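You operate a simulated robot arm through the tools that you are given. There is no shell and no other tool.

The job below is to be done with a simulated robot arm. You get a single attempt, and the scene is never put back.

## Task
Set the sliders by the note, turn the knob to round three and return both stray pucks to start.

It is judged by the outcome, as a careful person would: the job done as asked, and still so three seconds after it is handed in. It fails if anything else is knocked over, pushed out of place, dropped, spilled or broken.

## Robot
A 6-joint arm with a three-finger gripper, fixed in place. Base frame: the origin is on the floor under the middle of its stand, x ahead of it, y to its left, z up; the work surface is at about z = 0.75. Readings come in m, degrees, newtons and seconds.
It reaches about 1.213 m from its shoulder. Its first joint turns from -166.0 to 166.0 degrees. Payload 4.89 kg.
The TCP is the grasp point between the finger pads, 0.03 m short of the fingertips. In the tool frame z runs along the fingers and y along their closing line. The gripper opens to 0.164 m; its body begins 0.125 m behind the TCP.
Orientation is that of the tool frame in the base frame, as a unit quaternion [x, y, z, w]. With the fingers straight down and closing along the base's y, the tool's x points along the base's -x, its y along +y and its z along -z.

## Interface
- The arm moves only by the tool move_arm. Its argument "steps" is a list of rows, each a list of 6 numbers: the shift along the tool's x, y, z in m, then the turn, a rotation vector about the tool's x, y, z in degrees. In form: [[x, y, z, rx, ry, rz], ...]. A call has 1 to 20 rows; each row is the pose to reach, as a shift and turn from the pose commanded when the call began, along the tool's axes at that moment. "gripper" is the closure, from 0 (fully open) to 1 (shut), set as the call begins (left out, the last holds). Rows are played at 5 a second. More than 0.05 m and 8.6 degrees between two rows, or a gripper value outside its range, and nothing of the call is played. A pose out of reach is approached as far as the arm can. The call stops where the force on the tool passes 40 N (or 10 N more than at its start, if that is more) or the arm is blocked; 0.2 s more then pass. The fingers move at their own pace (about 0.108 m/s each) and stop on an object; they squeeze with about 29 N. The grip force told is the motor's: it shows also when the fingers shut on nothing. Time passes only in rows, and 0.2 s behind the last, so rows that repeat a pose let the fingers close. It gives the time, the measured TCP pose, the force on the tool (base axes), the opening and the grip force at its end, in the units of the frame above (readings bear some noise), with the torque about the TCP (base axes, N m) and any sound that the robot's microphone picked up.
- Cameras (640 x 400 px; columns grow to the right, rows downward): "scene" is fixed at [0.2215, -0.5002, 1.4853]; the picture's right is [0.84, -0.55, 0.00], its down [-0.29, -0.44, -0.85] and it looks along [0.47, 0.71, -0.53] (base axes); focal length 371 px, centre (320, 200). "wrist" rides on the gripper at [0.076, -0.002, -0.152] in the tool frame; the picture's right is [0.02, 1.00, 0.00], its down [-0.88, 0.02, -0.47] and it looks along [-0.47, 0.01, 0.88] (tool axes); focal length 247 px, centre (320, 200). There is no depth. A picture from a camera that has moved, and an enlarged one, comes with that camera's place and axes in the base frame and with its lens.
- get_image(camera): a new picture of that camera. The clock stands still meanwhile.
- slide_trunk(by): moves the trunk up (or, below 0, down) by that many m; the arm rides with it, the base frame stays. It gives what a move gives, with no picture.
- inspect(camera, box): a new picture of the part [left, top, right, bottom] of that camera's present view, enlarged. The clock stands still meanwhile.
- job_done(): hands the job in; it is judged then, once.

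Nothing tells you positions but the pictures and the camera data. Unless the task says otherwise, let go and move clear before handing in.

The tools are called as name(argument=value, ...) on one line, values as JSON. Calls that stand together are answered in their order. move_arm: Moves the arm, as the interface text tells. Its arguments: {"type":"object","properties":{"steps":{"type":"array","items":{"type":"array","items":{"type":"number"}}},"gripper":{"type":"number"}},"required":["steps"]} The other tools are called the same way: slide_trunk (by) moves the trunk up or down; get_image (camera) takes a picture; inspect (camera, box) takes an enlarged picture of a part of a camera's view; job_done () hands the job in.

At the start:

```text
time_s: 0.0
tcp_pos: [0.6495, -0.0307, 1.1311]
tool_rot: [0.001, 1.0, 0.0, 0.0]
wrist_force: [0.2, -0.1, 0.1]
torque: [0.0, 0.0, 0.03]
grip_width: 0.1642
grasp_force: 0.2
trunk travel left (down, up): [-0.1, 0.29]
```

scene: 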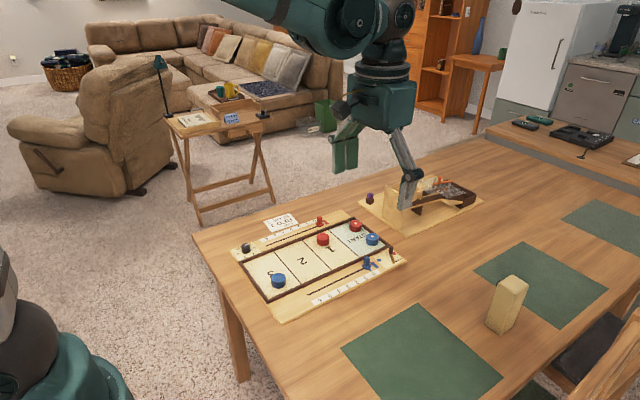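
wrist: 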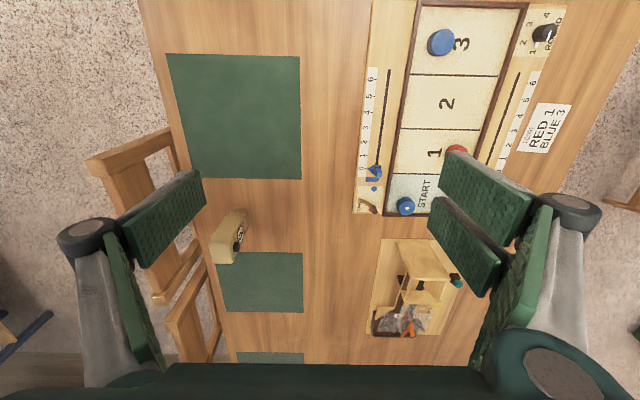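

I see a shuffleboard-like game board on the table with two sliders (red and blue), a knob, a note reading "RED 1 / BLUE 3" and pucks. I'll take enlarged pictures to read everything carefully before moving.

inspect(camera="scene", box=[220, 180, 420, 330])

inspect(camera="wrist", box=[340, 0, 600, 220])

inspect(camera="scene", box=[340, 160, 500, 260])

```text
2.67 times, centred on (320, 255) of scene
camera zoom: at [0.2215, -0.5002, 1.4853], right [0.84, -0.55, 0.0], down [-0.29, -0.44, -0.85], along [0.47, 0.71, -0.53], focal length 990 px, centre (320, 53)
```

zoom: 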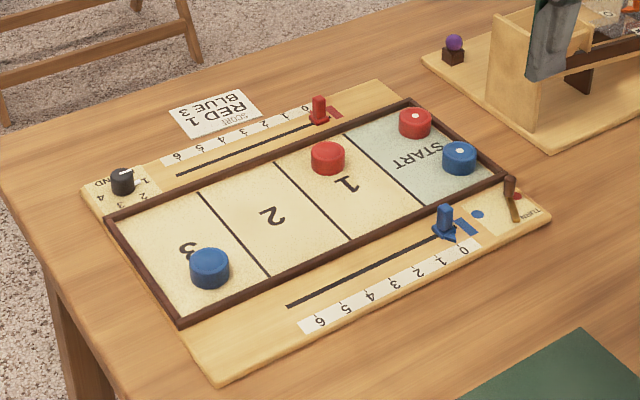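

```text
1.82 times, centred on (470, 110) of wrist
camera zoom: at [0.5725, -0.0317, 1.2825], right [-0.02, 1.0, 0.0], down [0.88, 0.02, 0.47], along [0.47, 0.01, -0.88], focal length 449 px, centre (47, 364)
```

zoom: 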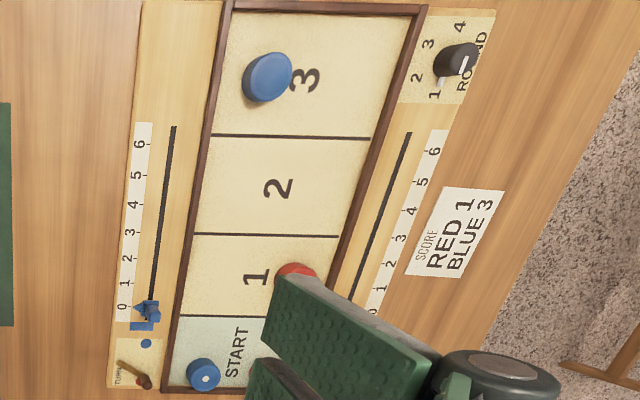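

```text
4.00 times, centred on (420, 210) of scene
camera zoom: at [0.2215, -0.5002, 1.4853], right [0.84, -0.55, 0.0], down [-0.29, -0.44, -0.85], along [0.47, 0.71, -0.53], focal length 1485 px, centre (-80, 160)
```

zoom: 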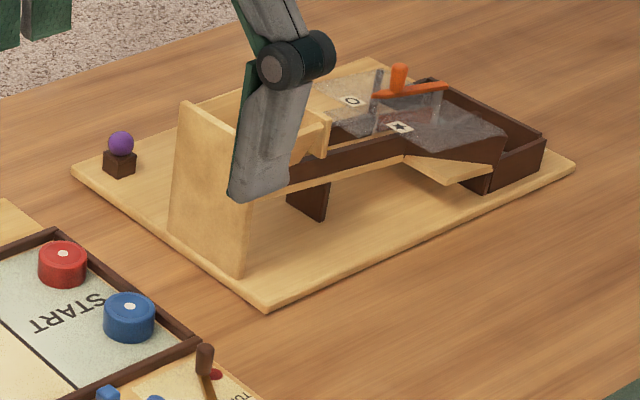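

The note says RED 1, BLUE 3; the sliders both look to be at 0, the stray pucks are the red one in zone 1 (about x 0.73, y 0.25) and the blue one in zone 3 (about x 0.53, y 0.17), and START is at about x 0.78–0.885. I'll move above the board to see it closely, high enough to be clear of everything.

move_arm(steps=[[0.006, 0.028, 0.012, 0, 0, 0], [0.012, 0.057, 0.025, 0, 0, 0], [0.019, 0.086, 0.037, 0, 0, 0], [0.025, 0.115, 0.05, 0, 0, 0], [0.031, 0.144, 0.063, 0, 0, 0], [0.037, 0.172, 0.075, 0, 0, 0], [0.044, 0.2, 0.087, 0, 0, 0], [0.05, 0.23, 0.1, 0, 0, 0], [0.05, 0.23, 0.1, 0, 0, 0]], gripper=0)

get_image(camera="wrist")

get_image(camera="scene")

```text
time_s: 2.0
tcp_pos: [0.5975, 0.2003, 1.0286]
tool_rot: [0.001, 1.0, 0.0, 0.0]
wrist_force: [0.2, -0.1, -0.6]
torque: [0.04, 0.01, 0.0]
grip_width: 0.1639
grasp_force: 0.1
trunk travel left (down, up): [-0.1, 0.29]
```

```text
taken
camera wrist: at [0.5226, 0.1978, 1.1802], right [-0.02, 1.0, 0.0], down [0.88, 0.02, 0.47], along [0.47, 0.01, -0.88], focal length 247 px, centre (320, 200)
```

wrist: 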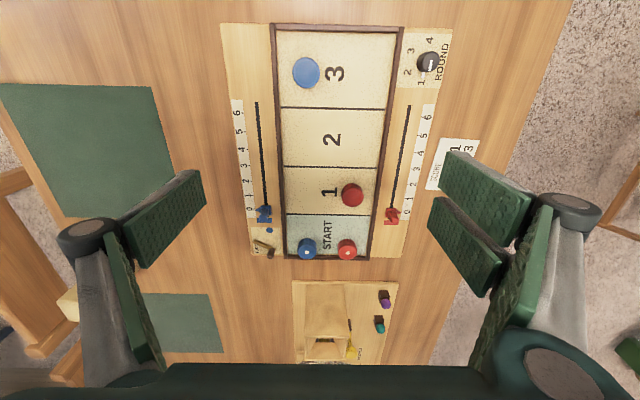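

```text
taken
```

scene: 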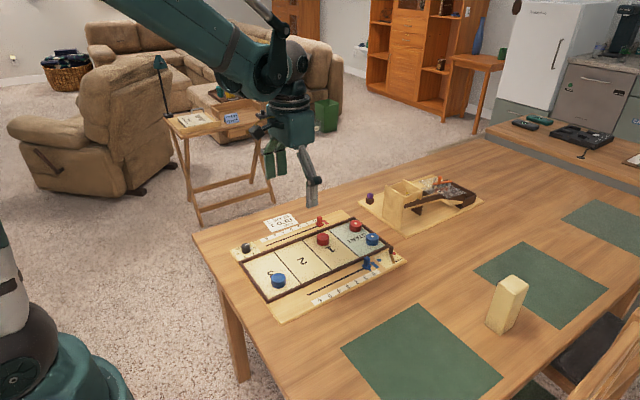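

The whole board now shows between the fingers. I'll enlarge the parts I need: knob, blue slider with its scale, red slider with its scale, and the START zone.

inspect(camera="wrist", box=[380, 20, 480, 100])

inspect(camera="wrist", box=[215, 90, 315, 270])

inspect(camera="wrist", box=[360, 90, 460, 250])

inspect(camera="wrist", box=[240, 160, 420, 370])

```text
5.00 times, centred on (430, 60) of wrist
camera zoom: at [0.5226, 0.1978, 1.1802], right [-0.02, 1.0, 0.0], down [0.88, 0.02, 0.47], along [0.47, 0.01, -0.88], focal length 1235 px, centre (-230, 900)
```

zoom: 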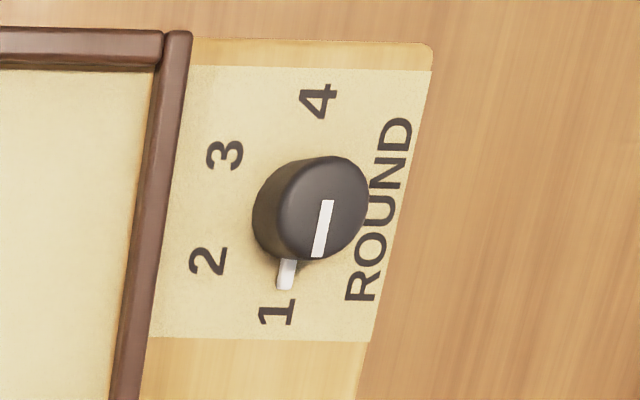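

```text
2.22 times, centred on (265, 180) of wrist
camera zoom: at [0.5226, 0.1978, 1.1802], right [-0.02, 1.0, 0.0], down [0.88, 0.02, 0.47], along [0.47, 0.01, -0.88], focal length 549 px, centre (442, 244)
```

zoom: 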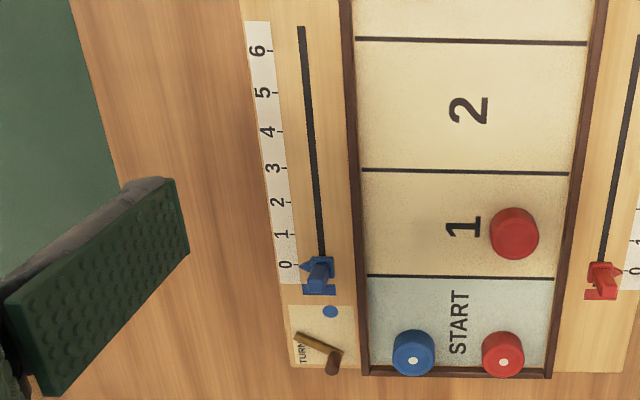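

```text
2.50 times, centred on (410, 170) of wrist
camera zoom: at [0.5226, 0.1978, 1.1802], right [-0.02, 1.0, 0.0], down [0.88, 0.02, 0.47], along [0.47, 0.01, -0.88], focal length 617 px, centre (95, 275)
```

zoom: 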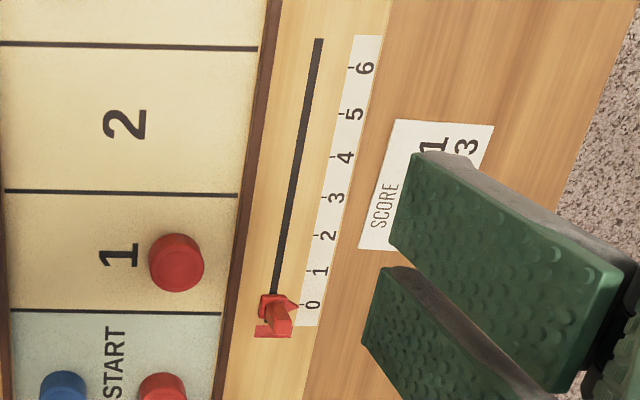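

```text
1.90 times, centred on (330, 265) of wrist
camera zoom: at [0.5226, 0.1978, 1.1802], right [-0.02, 1.0, 0.0], down [0.88, 0.02, 0.47], along [0.47, 0.01, -0.88], focal length 470 px, centre (301, 76)
```

zoom: 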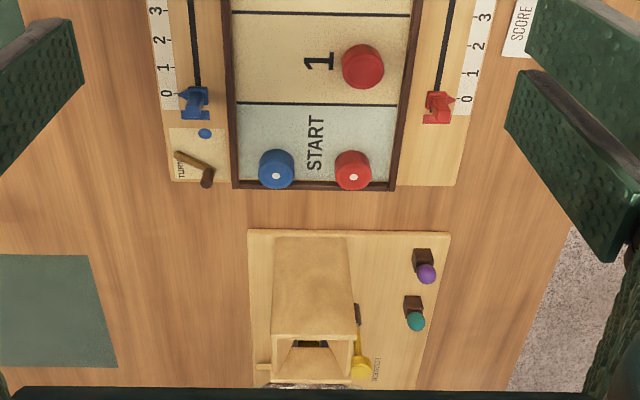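

The knob's pointer is at 1 (marks 1–4 run 60° apart, 1 toward +x, 3 at −120°), the scale marks are about 0.03 m apart, with 0 at about x 0.768 and both sliders at 0. Before going near anything I'll shut the fingers in the air to learn how the tips travel.

move_arm(steps=[[0, 0, 0, 0, 0, 0], [0, 0, 0, 0, 0, 0], [0, 0, 0, 0, 0, 0], [0, 0, 0, 0, 0, 0], [0, 0, 0, 0, 0, 0]], gripper=1)

get_image(camera="wrist")

inspect(camera="scene", box=[220, 60, 380, 220])

```text
time_s: 3.2
tcp_pos: [0.5976, 0.1988, 1.029]
tool_rot: [0.0, 1.0, 0.0, 0.0]
wrist_force: [-0.5, 0.1, -0.4]
torque: [0.0, -0.02, -0.02]
grip_width: 0.0
grasp_force: 28.8
trunk travel left (down, up): [-0.1, 0.29]
```

```text
taken
camera wrist: at [0.5226, 0.1977, 1.1804], right [-0.02, 1.0, 0.0], down [0.88, 0.02, 0.47], along [0.47, 0.01, -0.88], focal length 247 px, centre (320, 200)
```

wrist: 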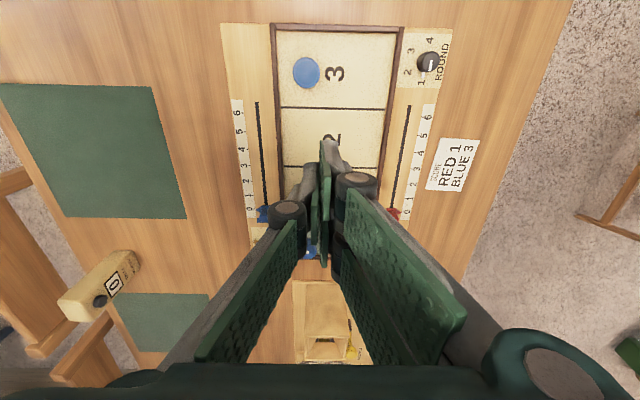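

```text
2.50 times, centred on (300, 140) of scene
camera zoom: at [0.2215, -0.5002, 1.4853], right [0.84, -0.55, 0.0], down [-0.29, -0.44, -0.85], along [0.47, 0.71, -0.53], focal length 928 px, centre (370, 350)
```

zoom: 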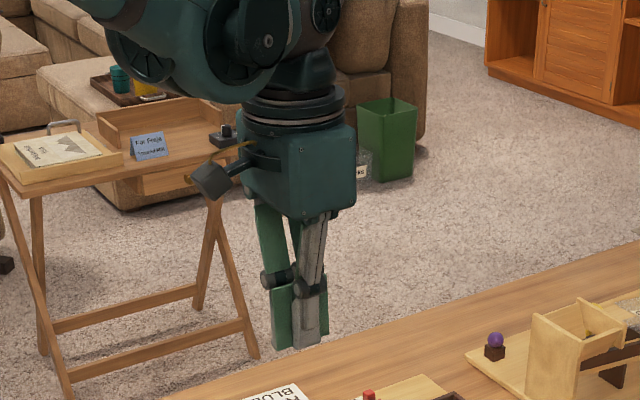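

Shut, the fingers meet with the distal pads parallel. I'll enlarge the tips to measure pad width and reach.

inspect(camera="wrist", box=[260, 120, 400, 300])

inspect(camera="wrist", box=[50, 230, 150, 330])

```text
2.22 times, centred on (330, 210) of wrist
camera zoom: at [0.5226, 0.1977, 1.1804], right [-0.02, 1.0, 0.0], down [0.88, 0.02, 0.47], along [0.47, 0.01, -0.88], focal length 549 px, centre (298, 178)
```

zoom: 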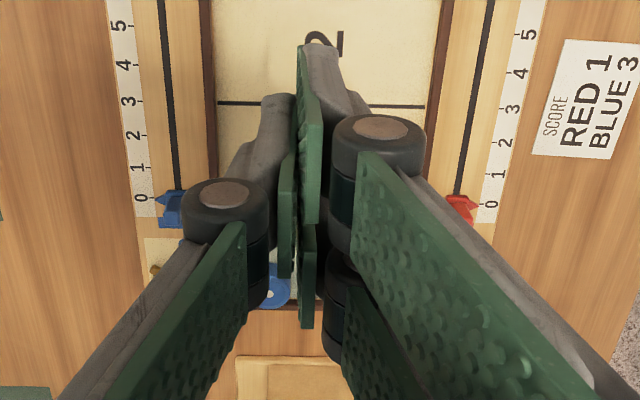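

```text
4.00 times, centred on (100, 280) of wrist
camera zoom: at [0.5226, 0.1977, 1.1804], right [-0.02, 1.0, 0.0], down [0.88, 0.02, 0.47], along [0.47, 0.01, -0.88], focal length 988 px, centre (1200, -120)
```

zoom: 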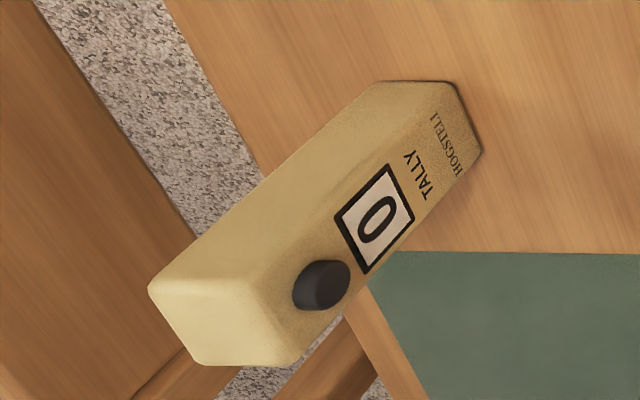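

The single finger (about 26 mm wide) sits on the −y side and the two fingers (60 mm overall) on the +y side; tips reach ~0.03 m past the TCP when shut and about 0.005 m when wide open. The "tally" block and the marble run are not part of the job. Next I open and look closely at the blue slider from above.

move_arm(steps=[[-0.019, -0.017, 0.026, 0, 0, 0], [-0.038, -0.034, 0.052, 0, 0, 0], [-0.057, -0.051, 0.078, 0, 0, 0], [-0.076, -0.068, 0.104, 0, 0, 0], [-0.095, -0.085, 0.13, 0, 0, 0], [-0.1135, -0.1025, 0.156, 0, 0, 0], [-0.1135, -0.1025, 0.156, 0, 0, 0]], gripper=0)

get_image(camera="wrist")

inspect(camera="wrist", box=[260, 120, 380, 270])

```text
time_s: 4.8
tcp_pos: [0.715, 0.0938, 0.8735]
tool_rot: [0.0, 1.0, -0.001, 0.0]
wrist_force: [-0.7, 0.6, 0.3]
torque: [-0.03, -0.02, 0.01]
grip_width: 0.1644
grasp_force: 0.0
trunk travel left (down, up): [-0.1, 0.29]
```

```text
taken
camera wrist: at [0.638, 0.0923, 1.0245], right [-0.02, 1.0, 0.0], down [0.88, 0.02, 0.47], along [0.47, 0.01, -0.88], focal length 247 px, centre (320, 200)
```

wrist: 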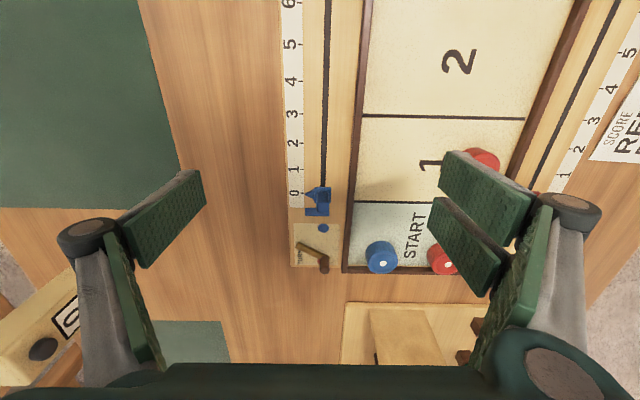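

```text
2.67 times, centred on (320, 195) of wrist
camera zoom: at [0.638, 0.0923, 1.0245], right [-0.02, 1.0, 0.0], down [0.88, 0.02, 0.47], along [0.47, 0.01, -0.88], focal length 659 px, centre (320, 213)
```

zoom: 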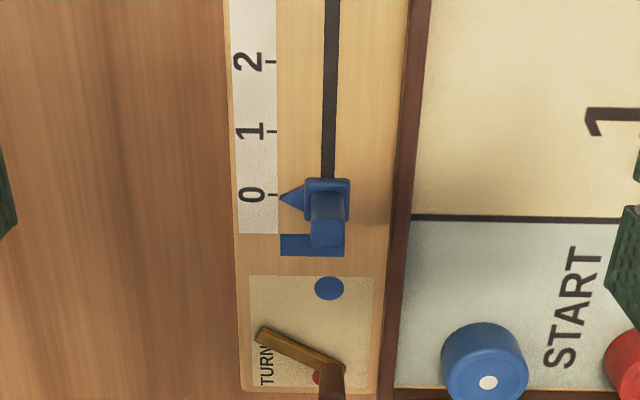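

The blue slider is a square base with a pointer at tick 0 (x≈0.769, y≈0.098) carrying a peg about 13 mm wide with its top at z≈0.794; the TURN lever beside it at x≈0.85 must stay untouched. I'll narrow the fingers here in the air and check how they line up before going down.

move_arm(steps=[[0, 0, 0, 0, 0, 0], [0, 0, 0, 0, 0, 0], [0, 0, 0, 0, 0, 0], [0, 0, 0, 0, 0, 0], [0, 0, 0, 0, 0, 0]], gripper=0.75)

get_image(camera="wrist")

inspect(camera="wrist", box=[240, 110, 400, 290])

```text
time_s: 6.0
tcp_pos: [0.7144, 0.0938, 0.8736]
tool_rot: [0.0, 1.0, 0.0, 0.0]
wrist_force: [0.1, -0.5, -0.1]
torque: [-0.01, 0.0, 0.0]
grip_width: 0.0411
grasp_force: 0.1
trunk travel left (down, up): [-0.1, 0.29]
```

```text
taken
camera wrist: at [0.6379, 0.0923, 1.0247], right [-0.02, 1.0, 0.0], down [0.88, 0.02, 0.47], along [0.47, 0.01, -0.88], focal length 247 px, centre (320, 200)
```

wrist: 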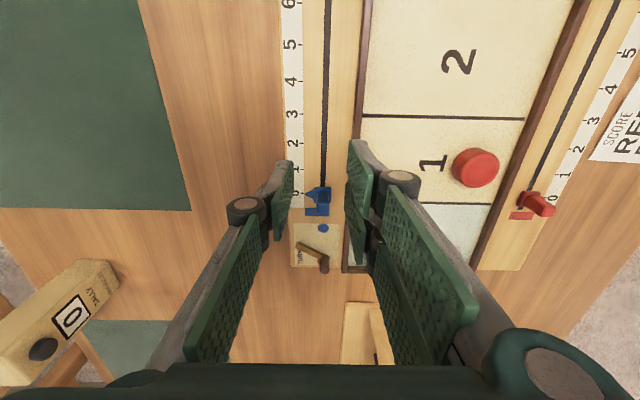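

```text
2.22 times, centred on (320, 200) of wrist
camera zoom: at [0.6379, 0.0923, 1.0247], right [-0.02, 1.0, 0.0], down [0.88, 0.02, 0.47], along [0.47, 0.01, -0.88], focal length 549 px, centre (320, 200)
```

zoom: 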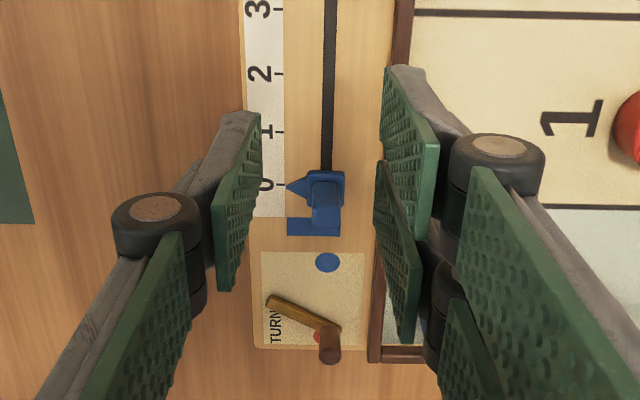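

At this opening the tips reach about 28 mm past the TCP and the width follows the closure linearly. Now I'll move to just above the blue peg (tips still above its top) and check alignment.

move_arm(steps=[[-0.018, 0.0014, 0.014, 0, 0, 0], [-0.036, 0.0028, 0.029, 0, 0, 0], [-0.0536, 0.0042, 0.0436, 0, 0, 0], [-0.0536, 0.0042, 0.0436, 0, 0, 0], [-0.0536, 0.0042, 0.0436, 0, 0, 0]])

inspect(camera="wrist", box=[240, 110, 400, 290])

inspect(camera="scene", box=[300, 170, 440, 300])

```text
time_s: 7.2
tcp_pos: [0.7647, 0.1012, 0.8315]
tool_rot: [0.0, 1.0, 0.0, 0.0]
wrist_force: [0.3, 0.2, -0.9]
torque: [0.02, 0.05, 0.01]
grip_width: 0.0409
grasp_force: 0.0
trunk travel left (down, up): [-0.1, 0.29]
```

```text
2.22 times, centred on (320, 200) of wrist
camera zoom: at [0.6885, 0.0988, 0.9826], right [-0.02, 1.0, 0.0], down [0.88, 0.02, 0.47], along [0.47, 0.01, -0.88], focal length 549 px, centre (320, 200)
```

zoom: 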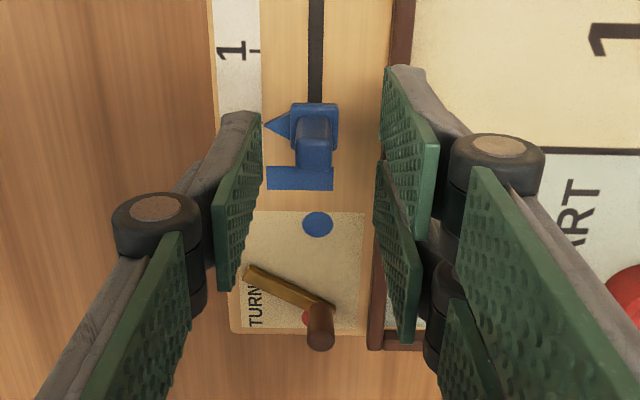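

```text
3.08 times, centred on (370, 235) of scene
camera zoom: at [0.2215, -0.5002, 1.4853], right [0.84, -0.55, 0.0], down [-0.29, -0.44, -0.85], along [0.47, 0.71, -0.53], focal length 1142 px, centre (166, 92)
```

zoom: 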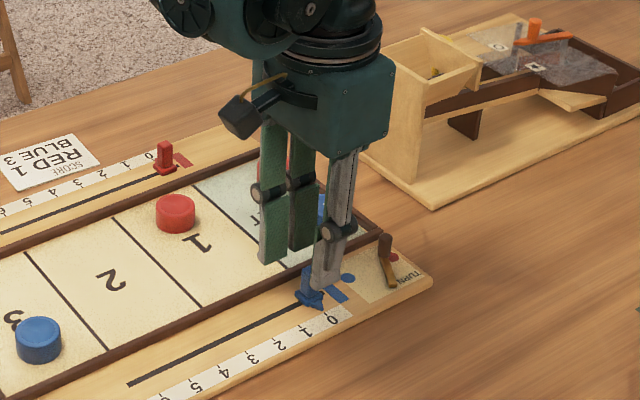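

The fingers straddle the peg; I'll enlarge once more to measure exactly where the peg stands relative to the pads.

inspect(camera="wrist", box=[285, 140, 355, 190])

inspect(camera="scene", box=[350, 230, 410, 280])

```text
8.00 times, centred on (320, 165) of wrist
camera zoom: at [0.6885, 0.0988, 0.9826], right [-0.02, 1.0, 0.0], down [0.88, 0.02, 0.47], along [0.47, 0.01, -0.88], focal length 1976 px, centre (320, 480)
```

zoom: 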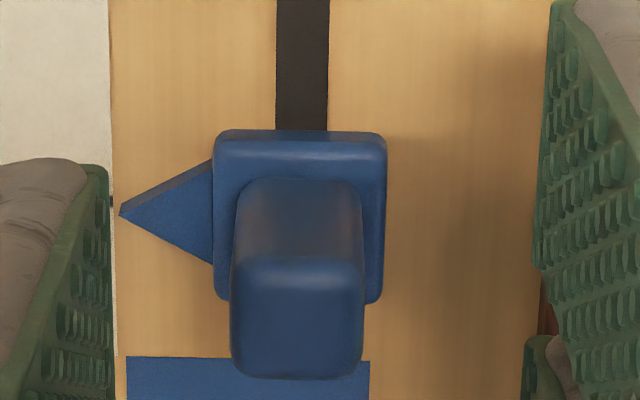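

```text
8.00 times, centred on (380, 255) of scene
camera zoom: at [0.2215, -0.5002, 1.4853], right [0.84, -0.55, 0.0], down [-0.29, -0.44, -0.85], along [0.47, 0.71, -0.53], focal length 2970 px, centre (-160, -240)
```

zoom: 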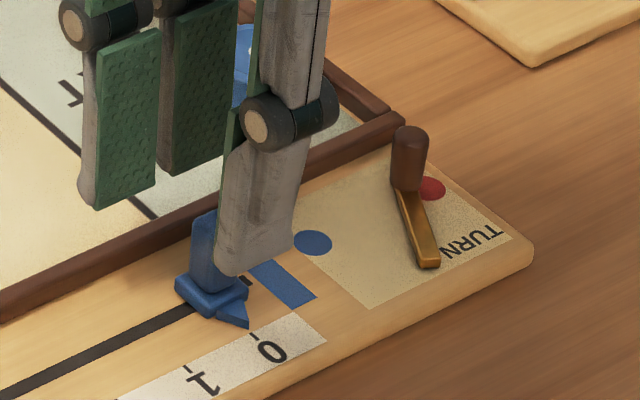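

The peg is a 14 mm rounded square centred at about (0.769, 0.098), top at z≈0.794. I'll shift 4.5 mm in x and −3 mm in y, then lower so the tips stop near z 0.777, above the frame wall and the slider base.

move_arm(steps=[[-0.0045, -0.003, 0.0, 0, 0, 0], [-0.0045, -0.003, 0.01, 0, 0, 0], [-0.0045, -0.003, 0.02, 0, 0, 0], [-0.0045, -0.003, 0.0265, 0, 0, 0], [-0.0045, -0.003, 0.0265, 0, 0, 0]])

inspect(camera="wrist", box=[240, 110, 400, 290])

inspect(camera="scene", box=[340, 220, 420, 280])

```text
time_s: 8.4
tcp_pos: [0.7698, 0.0976, 0.8045]
tool_rot: [-0.001, 1.0, 0.0, 0.0]
wrist_force: [0.5, 0.0, -0.3]
torque: [-0.03, -0.02, -0.05]
grip_width: 0.041
grasp_force: 0.0
trunk travel left (down, up): [-0.1, 0.29]
```

```text
2.22 times, centred on (320, 200) of wrist
camera zoom: at [0.6945, 0.0962, 0.9565], right [-0.02, 1.0, 0.0], down [0.88, 0.02, 0.47], along [0.47, 0.01, -0.88], focal length 549 px, centre (320, 200)
```

zoom: 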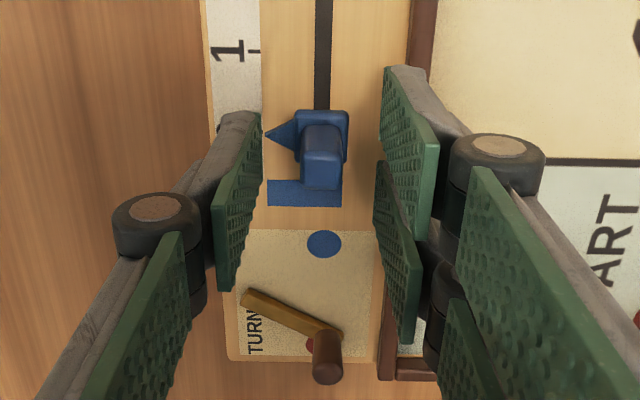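

```text
6.67 times, centred on (380, 250) of scene
camera zoom: at [0.2215, -0.5002, 1.4853], right [0.84, -0.55, 0.0], down [-0.29, -0.44, -0.85], along [0.47, 0.71, -0.53], focal length 2475 px, centre (-80, -133)
```

zoom: 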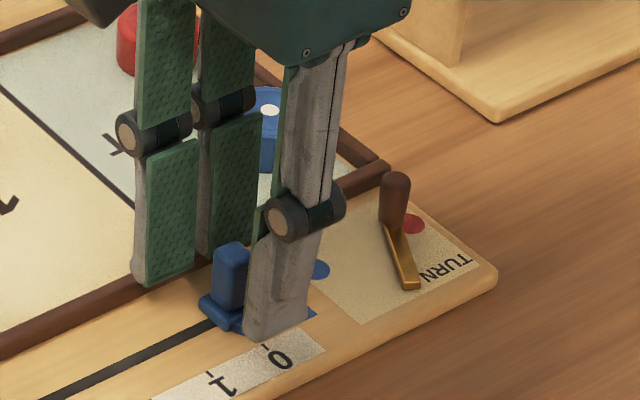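

The peg is centred between the pads and nothing is touched. I'll close on it now.

move_arm(steps=[[0, 0, 0, 0, 0, 0], [0, 0, 0, 0, 0, 0], [0, 0, 0, 0, 0, 0]], gripper=1)

inspect(camera="wrist", box=[240, 110, 400, 290])

```text
time_s: 9.2
tcp_pos: [0.7703, 0.0973, 0.8045]
tool_rot: [0.0, 1.0, 0.0, 0.0]
wrist_force: [0.3, 7.1, -2.8]
torque: [0.16, -0.11, 0.04]
grip_width: 0.0137
grasp_force: 44.7
trunk travel left (down, up): [-0.1, 0.29]
```

```text
2.22 times, centred on (320, 200) of wrist
camera zoom: at [0.6945, 0.0966, 0.9564], right [-0.02, 1.0, 0.0], down [0.88, 0.02, 0.47], along [0.47, 0.01, -0.88], focal length 549 px, centre (320, 200)
```

zoom: 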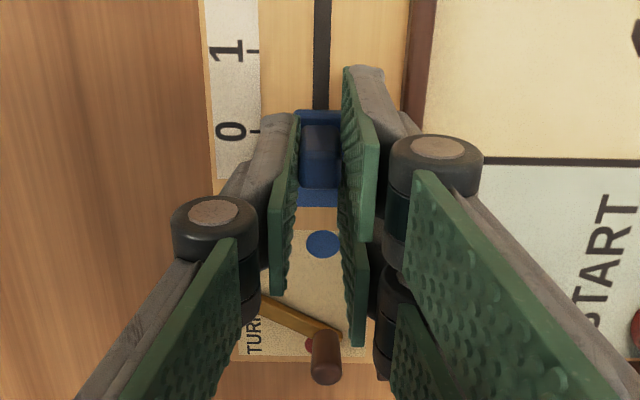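

Gripped at 13.7 mm with only a small side load. I'll slide it toward mark 3, 0.09 m in −x, slowly and in two parts, checking along the way.

move_arm(steps=[[0.008, 0, 0, 0, 0, 0], [0.016, 0, 0, 0, 0, 0], [0.024, 0, 0, 0, 0, 0], [0.03, 0, 0, 0, 0, 0], [0.03, 0, 0, 0, 0, 0]])

inspect(camera="wrist", box=[240, 90, 400, 250])

```text
time_s: 10.4
tcp_pos: [0.7403, 0.0981, 0.8054]
tool_rot: [0.0, 1.0, 0.0, 0.0]
wrist_force: [-0.4, -2.0, -1.7]
torque: [-0.07, -0.36, 0.02]
grip_width: 0.0144
grasp_force: 45.3
trunk travel left (down, up): [-0.1, 0.29]
```

```text
2.50 times, centred on (320, 170) of wrist
camera zoom: at [0.6636, 0.0967, 0.9564], right [-0.02, 1.0, 0.0], down [0.88, 0.02, 0.47], along [0.47, 0.01, -0.88], focal length 617 px, centre (320, 275)
```

zoom: 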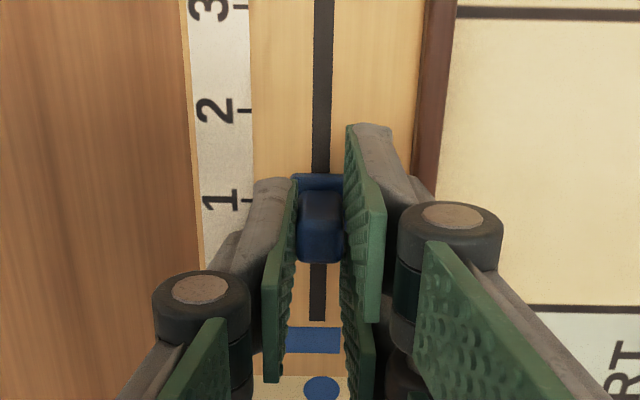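

The slider follows freely and is at mark 1 now. I'll carry on to mark 3.

move_arm(steps=[[0.01, 0, 0, 0, 0, 0], [0.02, 0, 0, 0, 0, 0], [0.03, 0, 0, 0, 0, 0], [0.04, 0, 0, 0, 0, 0], [0.05, 0, 0, 0, 0, 0], [0.06, 0, 0, 0, 0, 0], [0.06, 0, 0, 0, 0, 0]])

get_image(camera="wrist")

inspect(camera="wrist", box=[240, 90, 400, 250])

inspect(camera="scene", box=[290, 230, 390, 310])

```text
time_s: 12.0
tcp_pos: [0.68, 0.0981, 0.8049]
tool_rot: [0.0, 1.0, 0.0, 0.0]
wrist_force: [-0.9, -29.8, -7.0]
torque: [-0.77, -0.79, -0.01]
grip_width: 0.0138
grasp_force: 45.1
trunk travel left (down, up): [-0.1, 0.29]
```

```text
taken
camera wrist: at [0.6035, 0.0968, 0.9564], right [-0.02, 1.0, 0.0], down [0.88, 0.02, 0.47], along [0.47, 0.01, -0.88], focal length 247 px, centre (320, 200)
```

wrist: 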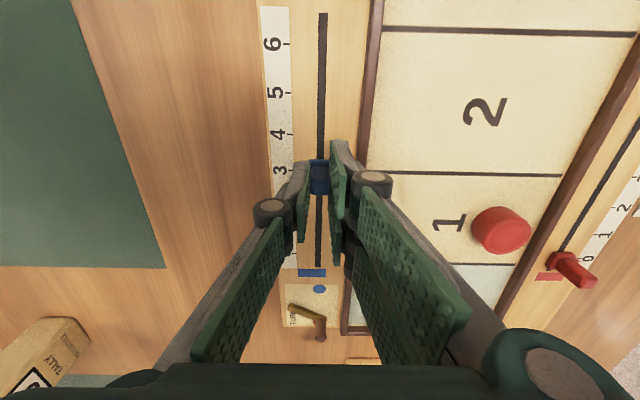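

```text
2.50 times, centred on (320, 170) of wrist
camera zoom: at [0.6035, 0.0968, 0.9564], right [-0.02, 1.0, 0.0], down [0.88, 0.02, 0.47], along [0.47, 0.01, -0.88], focal length 617 px, centre (320, 275)
```

zoom: 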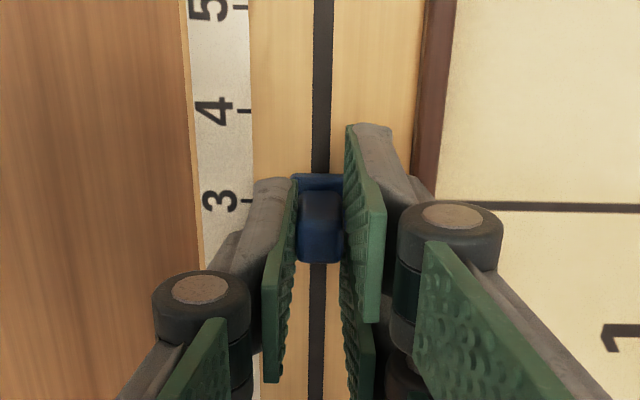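

```text
5.00 times, centred on (340, 270) of scene
camera zoom: at [0.2215, -0.5002, 1.4853], right [0.84, -0.55, 0.0], down [-0.29, -0.44, -0.85], along [0.47, 0.71, -0.53], focal length 1856 px, centre (220, -150)
```

zoom: 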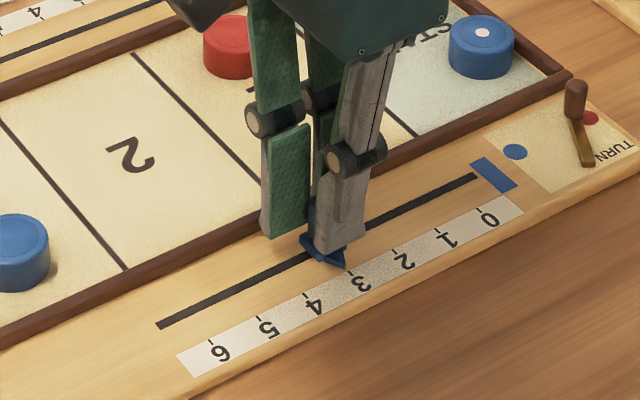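

The slider sits at mark 3; there is some side load against its slot, so I'll release it now and check the pointer against the tick.

move_arm(steps=[[0, 0, 0, 0, 0, 0], [0, 0, 0, 0, 0, 0], [0, 0, 0, 0, 0, 0]], gripper=0.75)

inspect(camera="wrist", box=[270, 140, 370, 210])

```text
time_s: 12.8
tcp_pos: [0.6797, 0.0989, 0.8046]
tool_rot: [0.0, 1.0, 0.0, 0.0]
wrist_force: [-0.1, -0.2, 0.4]
torque: [-0.01, -0.02, 0.0]
grip_width: 0.041
grasp_force: 0.0
trunk travel left (down, up): [-0.1, 0.29]
```

```text
5.71 times, centred on (320, 175) of wrist
camera zoom: at [0.6035, 0.098, 0.9567], right [-0.02, 1.0, 0.0], down [0.88, 0.02, 0.47], along [0.47, 0.01, -0.88], focal length 1411 px, centre (320, 343)
```

zoom: 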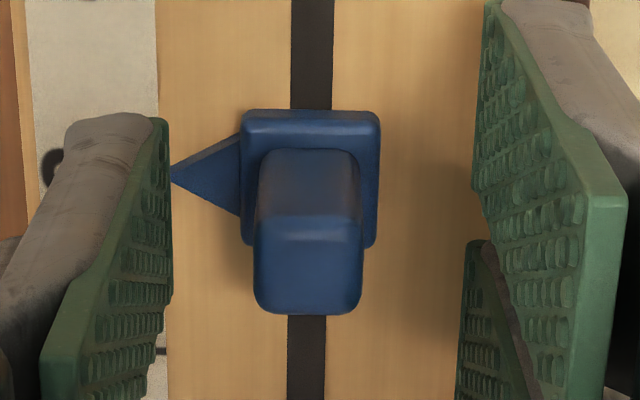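

Released cleanly. I'll rise straight up and open to see the pointer against the scale.

move_arm(steps=[[0, 0, -0.02, 0, 0, 0], [0, 0, -0.05, 0, 0, 0], [0, 0, -0.08, 0, 0, 0], [0, 0, -0.08, 0, 0, 0]])

move_arm(steps=[[0, 0, 0, 0, 0, 0], [0, 0, 0, 0, 0, 0], [0, 0, 0, 0, 0, 0]], gripper=0.3)

get_image(camera="wrist")

inspect(camera="wrist", box=[270, 100, 370, 170])

```text
time_s: 13.8
tcp_pos: [0.679, 0.0983, 0.8807]
tool_rot: [0.0, 1.0, 0.0, -0.001]
wrist_force: [-0.4, 0.0, 0.4]
torque: [0.01, 0.01, 0.0]
grip_width: 0.041
grasp_force: 0.1
trunk travel left (down, up): [-0.1, 0.29]
```

```text
time_s: 14.6
tcp_pos: [0.6793, 0.098, 0.8803]
tool_rot: [0.0, 1.0, 0.0, 0.0]
wrist_force: [0.6, 0.0, 0.8]
torque: [-0.01, 0.01, -0.04]
grip_width: 0.1149
grasp_force: 0.1
trunk travel left (down, up): [-0.1, 0.29]
```

```text
taken
camera wrist: at [0.6029, 0.0967, 1.0321], right [-0.02, 1.0, 0.0], down [0.88, 0.02, 0.47], along [0.47, 0.01, -0.88], focal length 247 px, centre (320, 200)
```

wrist: 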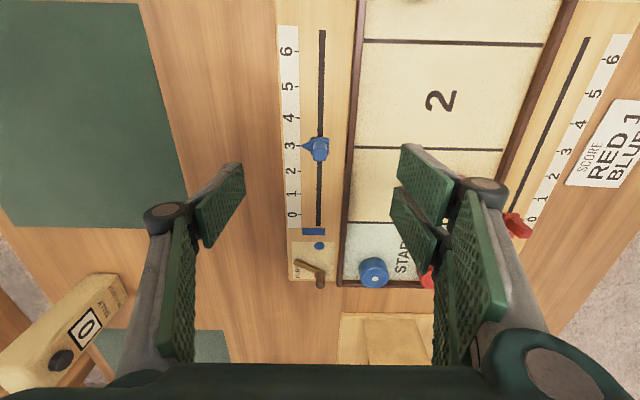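

```text
5.71 times, centred on (320, 135) of wrist
camera zoom: at [0.6029, 0.0967, 1.0321], right [-0.02, 1.0, 0.0], down [0.88, 0.02, 0.47], along [0.47, 0.01, -0.88], focal length 1411 px, centre (320, 571)
```

zoom: 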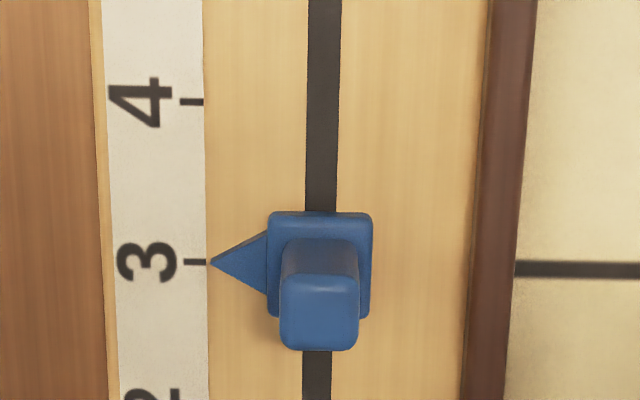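

The blue pointer is right on mark 3. Next I move over to the red slider for a close look, staying high.

move_arm(steps=[[-0.009, 0.035, 0.0, 0, 0, 0], [-0.018, 0.07, 0.0, 0, 0, 0], [-0.027, 0.105, 0.0, 0, 0, 0], [-0.035, 0.14, 0.0, 0, 0, 0], [-0.044, 0.175, 0.005, 0, 0, 0], [-0.053, 0.21, 0.01, 0, 0, 0], [-0.061, 0.245, 0.02, 0, 0, 0], [-0.061, 0.245, 0.02, 0, 0, 0]], gripper=0.3)

get_image(camera="wrist")

inspect(camera="wrist", box=[270, 110, 370, 180])

```text
time_s: 16.4
tcp_pos: [0.7397, 0.3428, 0.863]
tool_rot: [-0.001, 1.0, 0.0, 0.0]
wrist_force: [0.3, -0.7, 0.2]
torque: [0.05, -0.02, 0.03]
grip_width: 0.1148
grasp_force: 0.1
trunk travel left (down, up): [-0.1, 0.29]
```

```text
taken
camera wrist: at [0.6639, 0.3413, 1.0146], right [-0.02, 1.0, 0.0], down [0.88, 0.02, 0.47], along [0.47, 0.01, -0.88], focal length 247 px, centre (320, 200)
```

wrist: 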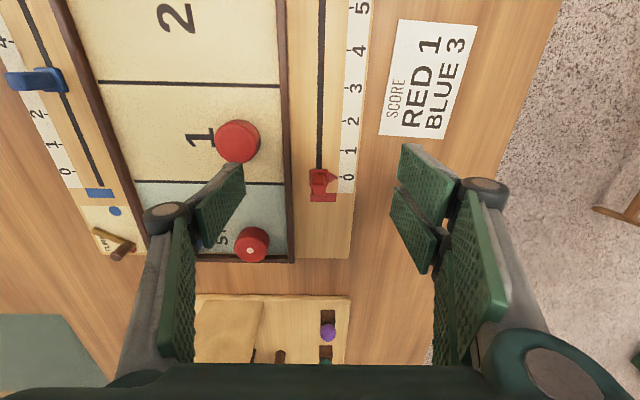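

```text
5.71 times, centred on (320, 145) of wrist
camera zoom: at [0.6639, 0.3413, 1.0146], right [-0.02, 1.0, 0.0], down [0.88, 0.02, 0.47], along [0.47, 0.01, -0.88], focal length 1411 px, centre (320, 514)
```

zoom: 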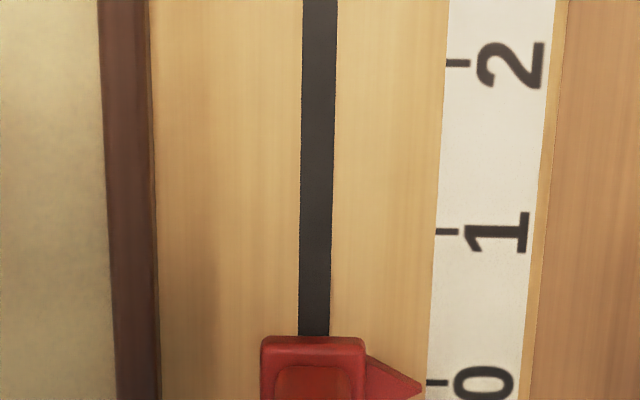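

The red slider peg is at about (0.769, 0.342), pointer at 0; ticks are spaced 0.03 m. I'll align above it with the fingers narrowed, tips still above its top.

move_arm(steps=[[-0.015, -0.0005, 0.0, 0, 0, 0], [-0.0293, -0.0008, 0.01, 0, 0, 0], [-0.0293, -0.0008, 0.02, 0, 0, 0], [-0.0293, -0.0008, 0.031, 0, 0, 0], [-0.0293, -0.0008, 0.031, 0, 0, 0], [-0.0293, -0.0008, 0.031, 0, 0, 0]], gripper=0.75)

inspect(camera="wrist", box=[285, 140, 355, 190])

get_image(camera="wrist")

```text
time_s: 17.8
tcp_pos: [0.7716, 0.3426, 0.8337]
tool_rot: [0.0, 1.0, 0.0, 0.0]
wrist_force: [-0.3, 0.7, -0.5]
torque: [-0.03, 0.02, 0.0]
grip_width: 0.0413
grasp_force: 0.0
trunk travel left (down, up): [-0.1, 0.29]
```

```text
8.00 times, centred on (320, 165) of wrist
camera zoom: at [0.6947, 0.3409, 0.9852], right [-0.02, 1.0, 0.0], down [0.88, 0.02, 0.47], along [0.47, 0.01, -0.88], focal length 1976 px, centre (320, 480)
```

zoom: 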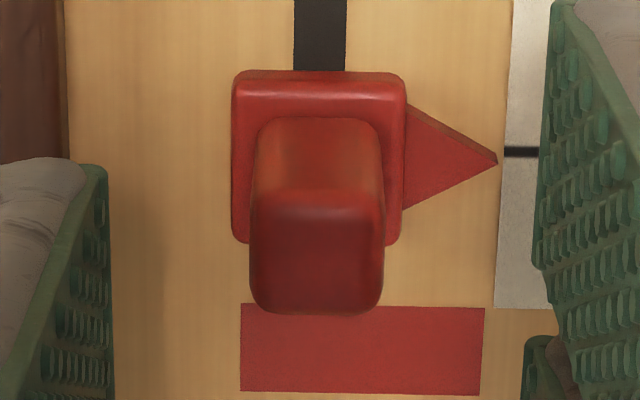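

```text
taken
camera wrist: at [0.6947, 0.3409, 0.9852], right [-0.02, 1.0, 0.0], down [0.88, 0.02, 0.47], along [0.47, 0.01, -0.88], focal length 247 px, centre (320, 200)
```

wrist: 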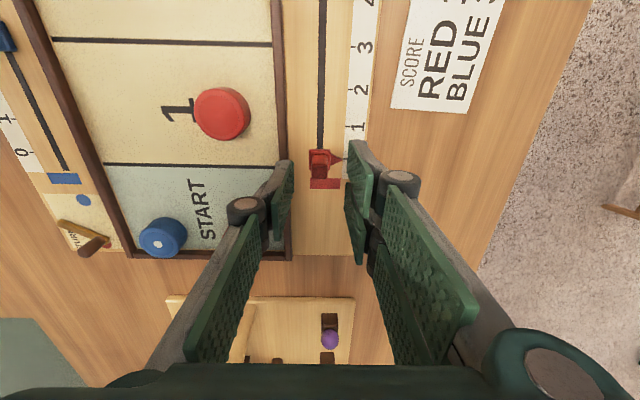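

Aligned within a millimetre or two. I'll lower to tip height z≈0.777 and grip the red peg.

move_arm(steps=[[0.002, -0.0005, 0.008, 0, 0, 0], [0.002, -0.0005, 0.018, 0, 0, 0], [0.002, -0.0005, 0.0285, 0, 0, 0], [0.002, -0.0005, 0.0285, 0, 0, 0]])

inspect(camera="wrist", box=[240, 110, 400, 290])

inspect(camera="scene", box=[280, 190, 380, 260])

```text
time_s: 18.8
tcp_pos: [0.7684, 0.3406, 0.8048]
tool_rot: [0.0, 1.0, 0.001, 0.001]
wrist_force: [0.2, -0.4, -0.3]
torque: [-0.02, 0.01, 0.0]
grip_width: 0.0408
grasp_force: 0.0
trunk travel left (down, up): [-0.1, 0.29]
```

```text
2.22 times, centred on (320, 200) of wrist
camera zoom: at [0.6923, 0.3403, 0.957], right [-0.02, 1.0, 0.0], down [0.88, 0.02, 0.47], along [0.47, 0.01, -0.88], focal length 549 px, centre (320, 200)
```

zoom: 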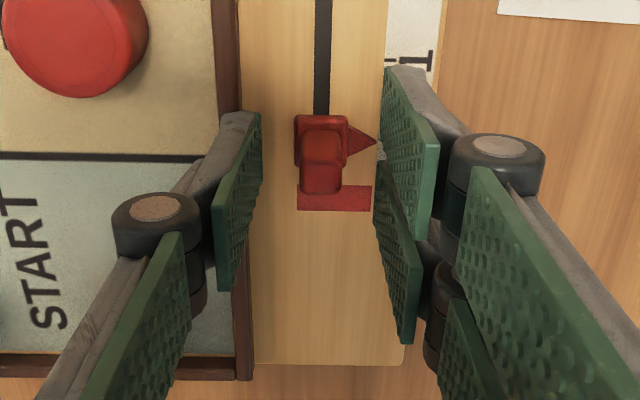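

```text
5.71 times, centred on (330, 225) of scene
camera zoom: at [0.2215, -0.5002, 1.4853], right [0.84, -0.55, 0.0], down [-0.29, -0.44, -0.85], along [0.47, 0.71, -0.53], focal length 2121 px, centre (263, 57)
```

zoom: 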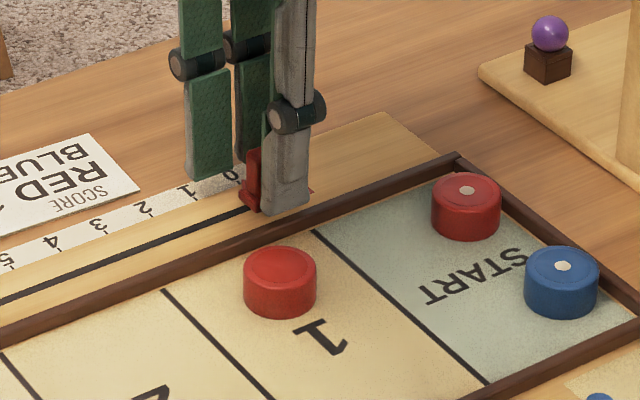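

The peg is centred between the pads; I'll close, then slide it 0.03 m in −x to mark 1.

move_arm(steps=[[0, 0, 0, 0, 0, 0], [0, 0, 0, 0, 0, 0], [0, 0, 0, 0, 0, 0]], gripper=1)

move_arm(steps=[[0.008, 0, 0, 0, 0, 0], [0.016, 0, 0, 0, 0, 0], [0.023, 0, 0, 0, 0, 0], [0.03, 0, 0, 0, 0, 0], [0.03, 0, 0, 0, 0, 0]])

inspect(camera="wrist", box=[240, 90, 400, 250])

```text
time_s: 19.6
tcp_pos: [0.7676, 0.3417, 0.805]
tool_rot: [0.0, 1.0, 0.0, 0.0]
wrist_force: [-0.5, 4.3, -5.1]
torque: [0.14, -0.07, -0.03]
grip_width: 0.0138
grasp_force: 45.4
trunk travel left (down, up): [-0.1, 0.29]
```

```text
time_s: 20.8
tcp_pos: [0.7371, 0.3435, 0.8048]
tool_rot: [0.0, 1.0, 0.0, 0.0]
wrist_force: [1.3, -6.6, 17.8]
torque: [-0.19, 0.48, -0.07]
grip_width: 0.0136
grasp_force: 45.1
trunk travel left (down, up): [-0.1, 0.29]
```

```text
2.50 times, centred on (320, 170) of wrist
camera zoom: at [0.6606, 0.3406, 0.9568], right [-0.02, 1.0, 0.0], down [0.88, 0.02, 0.47], along [0.47, 0.01, -0.88], focal length 617 px, centre (320, 275)
```

zoom: 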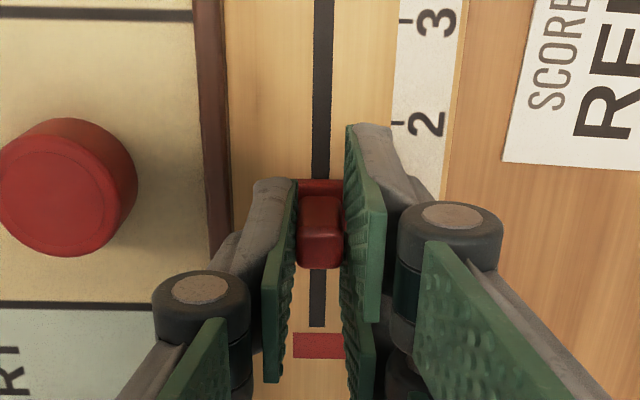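

It moved with the gripper. I'll release, rise and check the red pointer against mark 1.

move_arm(steps=[[0, 0, 0, 0, 0, 0], [0, 0, 0, 0, 0, 0], [0, 0, 0, 0, 0, 0]], gripper=0.75)

move_arm(steps=[[0, 0, -0.02, 0, 0, 0], [0, 0, -0.05, 0, 0, 0], [0, 0, -0.08, 0, 0, 0], [0, 0, -0.08, 0, 0, 0]])

move_arm(steps=[[0, 0, 0, 0, 0, 0], [0, 0, 0, 0, 0, 0], [0, 0, 0, 0, 0, 0]], gripper=0.3)

get_image(camera="wrist")

inspect(camera="wrist", box=[270, 110, 370, 180])

```text
time_s: 21.6
tcp_pos: [0.7362, 0.3432, 0.8036]
tool_rot: [0.0, 1.0, 0.0, 0.0]
wrist_force: [-0.4, -0.2, 0.0]
torque: [0.0, -0.02, 0.0]
grip_width: 0.0411
grasp_force: 0.1
trunk travel left (down, up): [-0.1, 0.29]
```

```text
time_s: 22.6
tcp_pos: [0.7373, 0.3434, 0.8858]
tool_rot: [0.0, 1.0, 0.0, -0.001]
wrist_force: [0.3, 0.4, 0.3]
torque: [-0.03, 0.02, -0.02]
grip_width: 0.0408
grasp_force: 0.0
trunk travel left (down, up): [-0.1, 0.29]
```

```text
time_s: 23.4
tcp_pos: [0.7376, 0.3436, 0.8864]
tool_rot: [-0.001, 1.0, 0.0, 0.0]
wrist_force: [-0.1, -0.2, -1.0]
torque: [0.0, 0.0, -0.02]
grip_width: 0.1143
grasp_force: 0.0
trunk travel left (down, up): [-0.1, 0.29]
```

```text
taken
camera wrist: at [0.6608, 0.3415, 1.0368], right [-0.02, 1.0, 0.0], down [0.88, 0.02, 0.47], along [0.47, 0.01, -0.88], focal length 247 px, centre (320, 200)
```

wrist: 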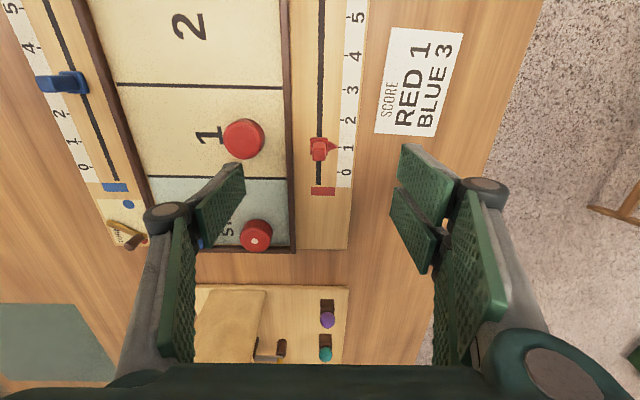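

```text
5.71 times, centred on (320, 145) of wrist
camera zoom: at [0.6608, 0.3415, 1.0368], right [-0.02, 1.0, 0.0], down [0.88, 0.02, 0.47], along [0.47, 0.01, -0.88], focal length 1411 px, centre (320, 514)
```

zoom: 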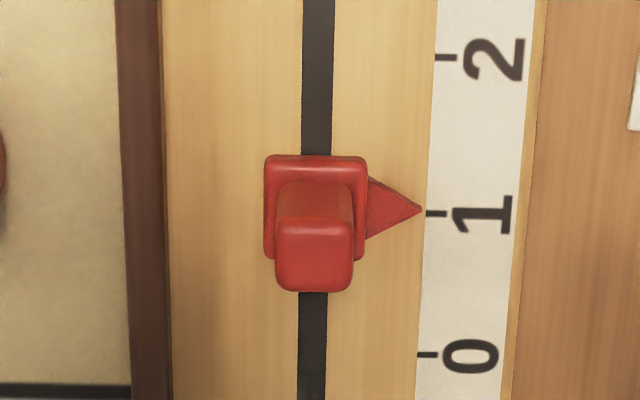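

The red pointer is on mark 1 (within about 2 mm of 30 mm spacing). Next the red stray puck: I'll move above the area of zone 1 and START to measure the pucks precisely.

move_arm(steps=[[0.006, -0.03, 0, 0, 0, 0], [0.012, -0.06, 0, 0, 0, 0], [0.018, -0.09, 0, 0, 0, 0], [0.022, -0.113, 0, 0, 0, 0], [0.022, -0.113, 0, 0, 0, 0]], gripper=0.2)

get_image(camera="wrist")

inspect(camera="wrist", box=[260, 110, 400, 260])

```text
time_s: 24.6
tcp_pos: [0.714, 0.2294, 0.8857]
tool_rot: [0.0, 1.0, -0.001, 0.0]
wrist_force: [-0.4, -0.2, -0.1]
torque: [-0.03, -0.03, 0.02]
grip_width: 0.1312
grasp_force: 0.1
trunk travel left (down, up): [-0.1, 0.29]
```

```text
taken
camera wrist: at [0.638, 0.2274, 1.0384], right [-0.02, 1.0, 0.0], down [0.88, 0.02, 0.47], along [0.47, 0.01, -0.88], focal length 247 px, centre (320, 200)
```

wrist: 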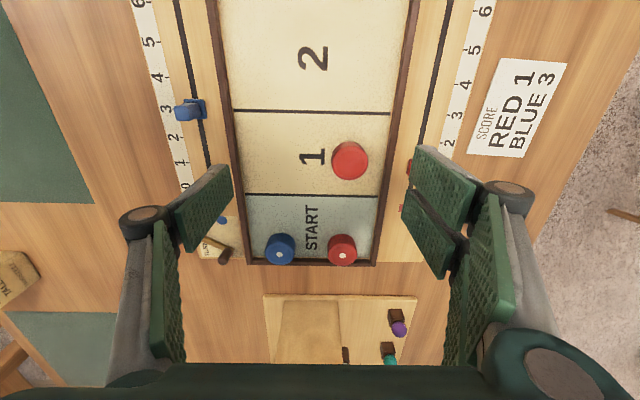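

```text
2.67 times, centred on (330, 185) of wrist
camera zoom: at [0.638, 0.2274, 1.0384], right [-0.02, 1.0, 0.0], down [0.88, 0.02, 0.47], along [0.47, 0.01, -0.88], focal length 659 px, centre (293, 240)
```

zoom: 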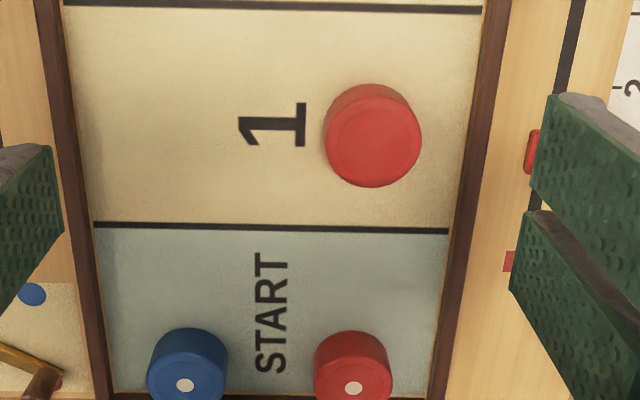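

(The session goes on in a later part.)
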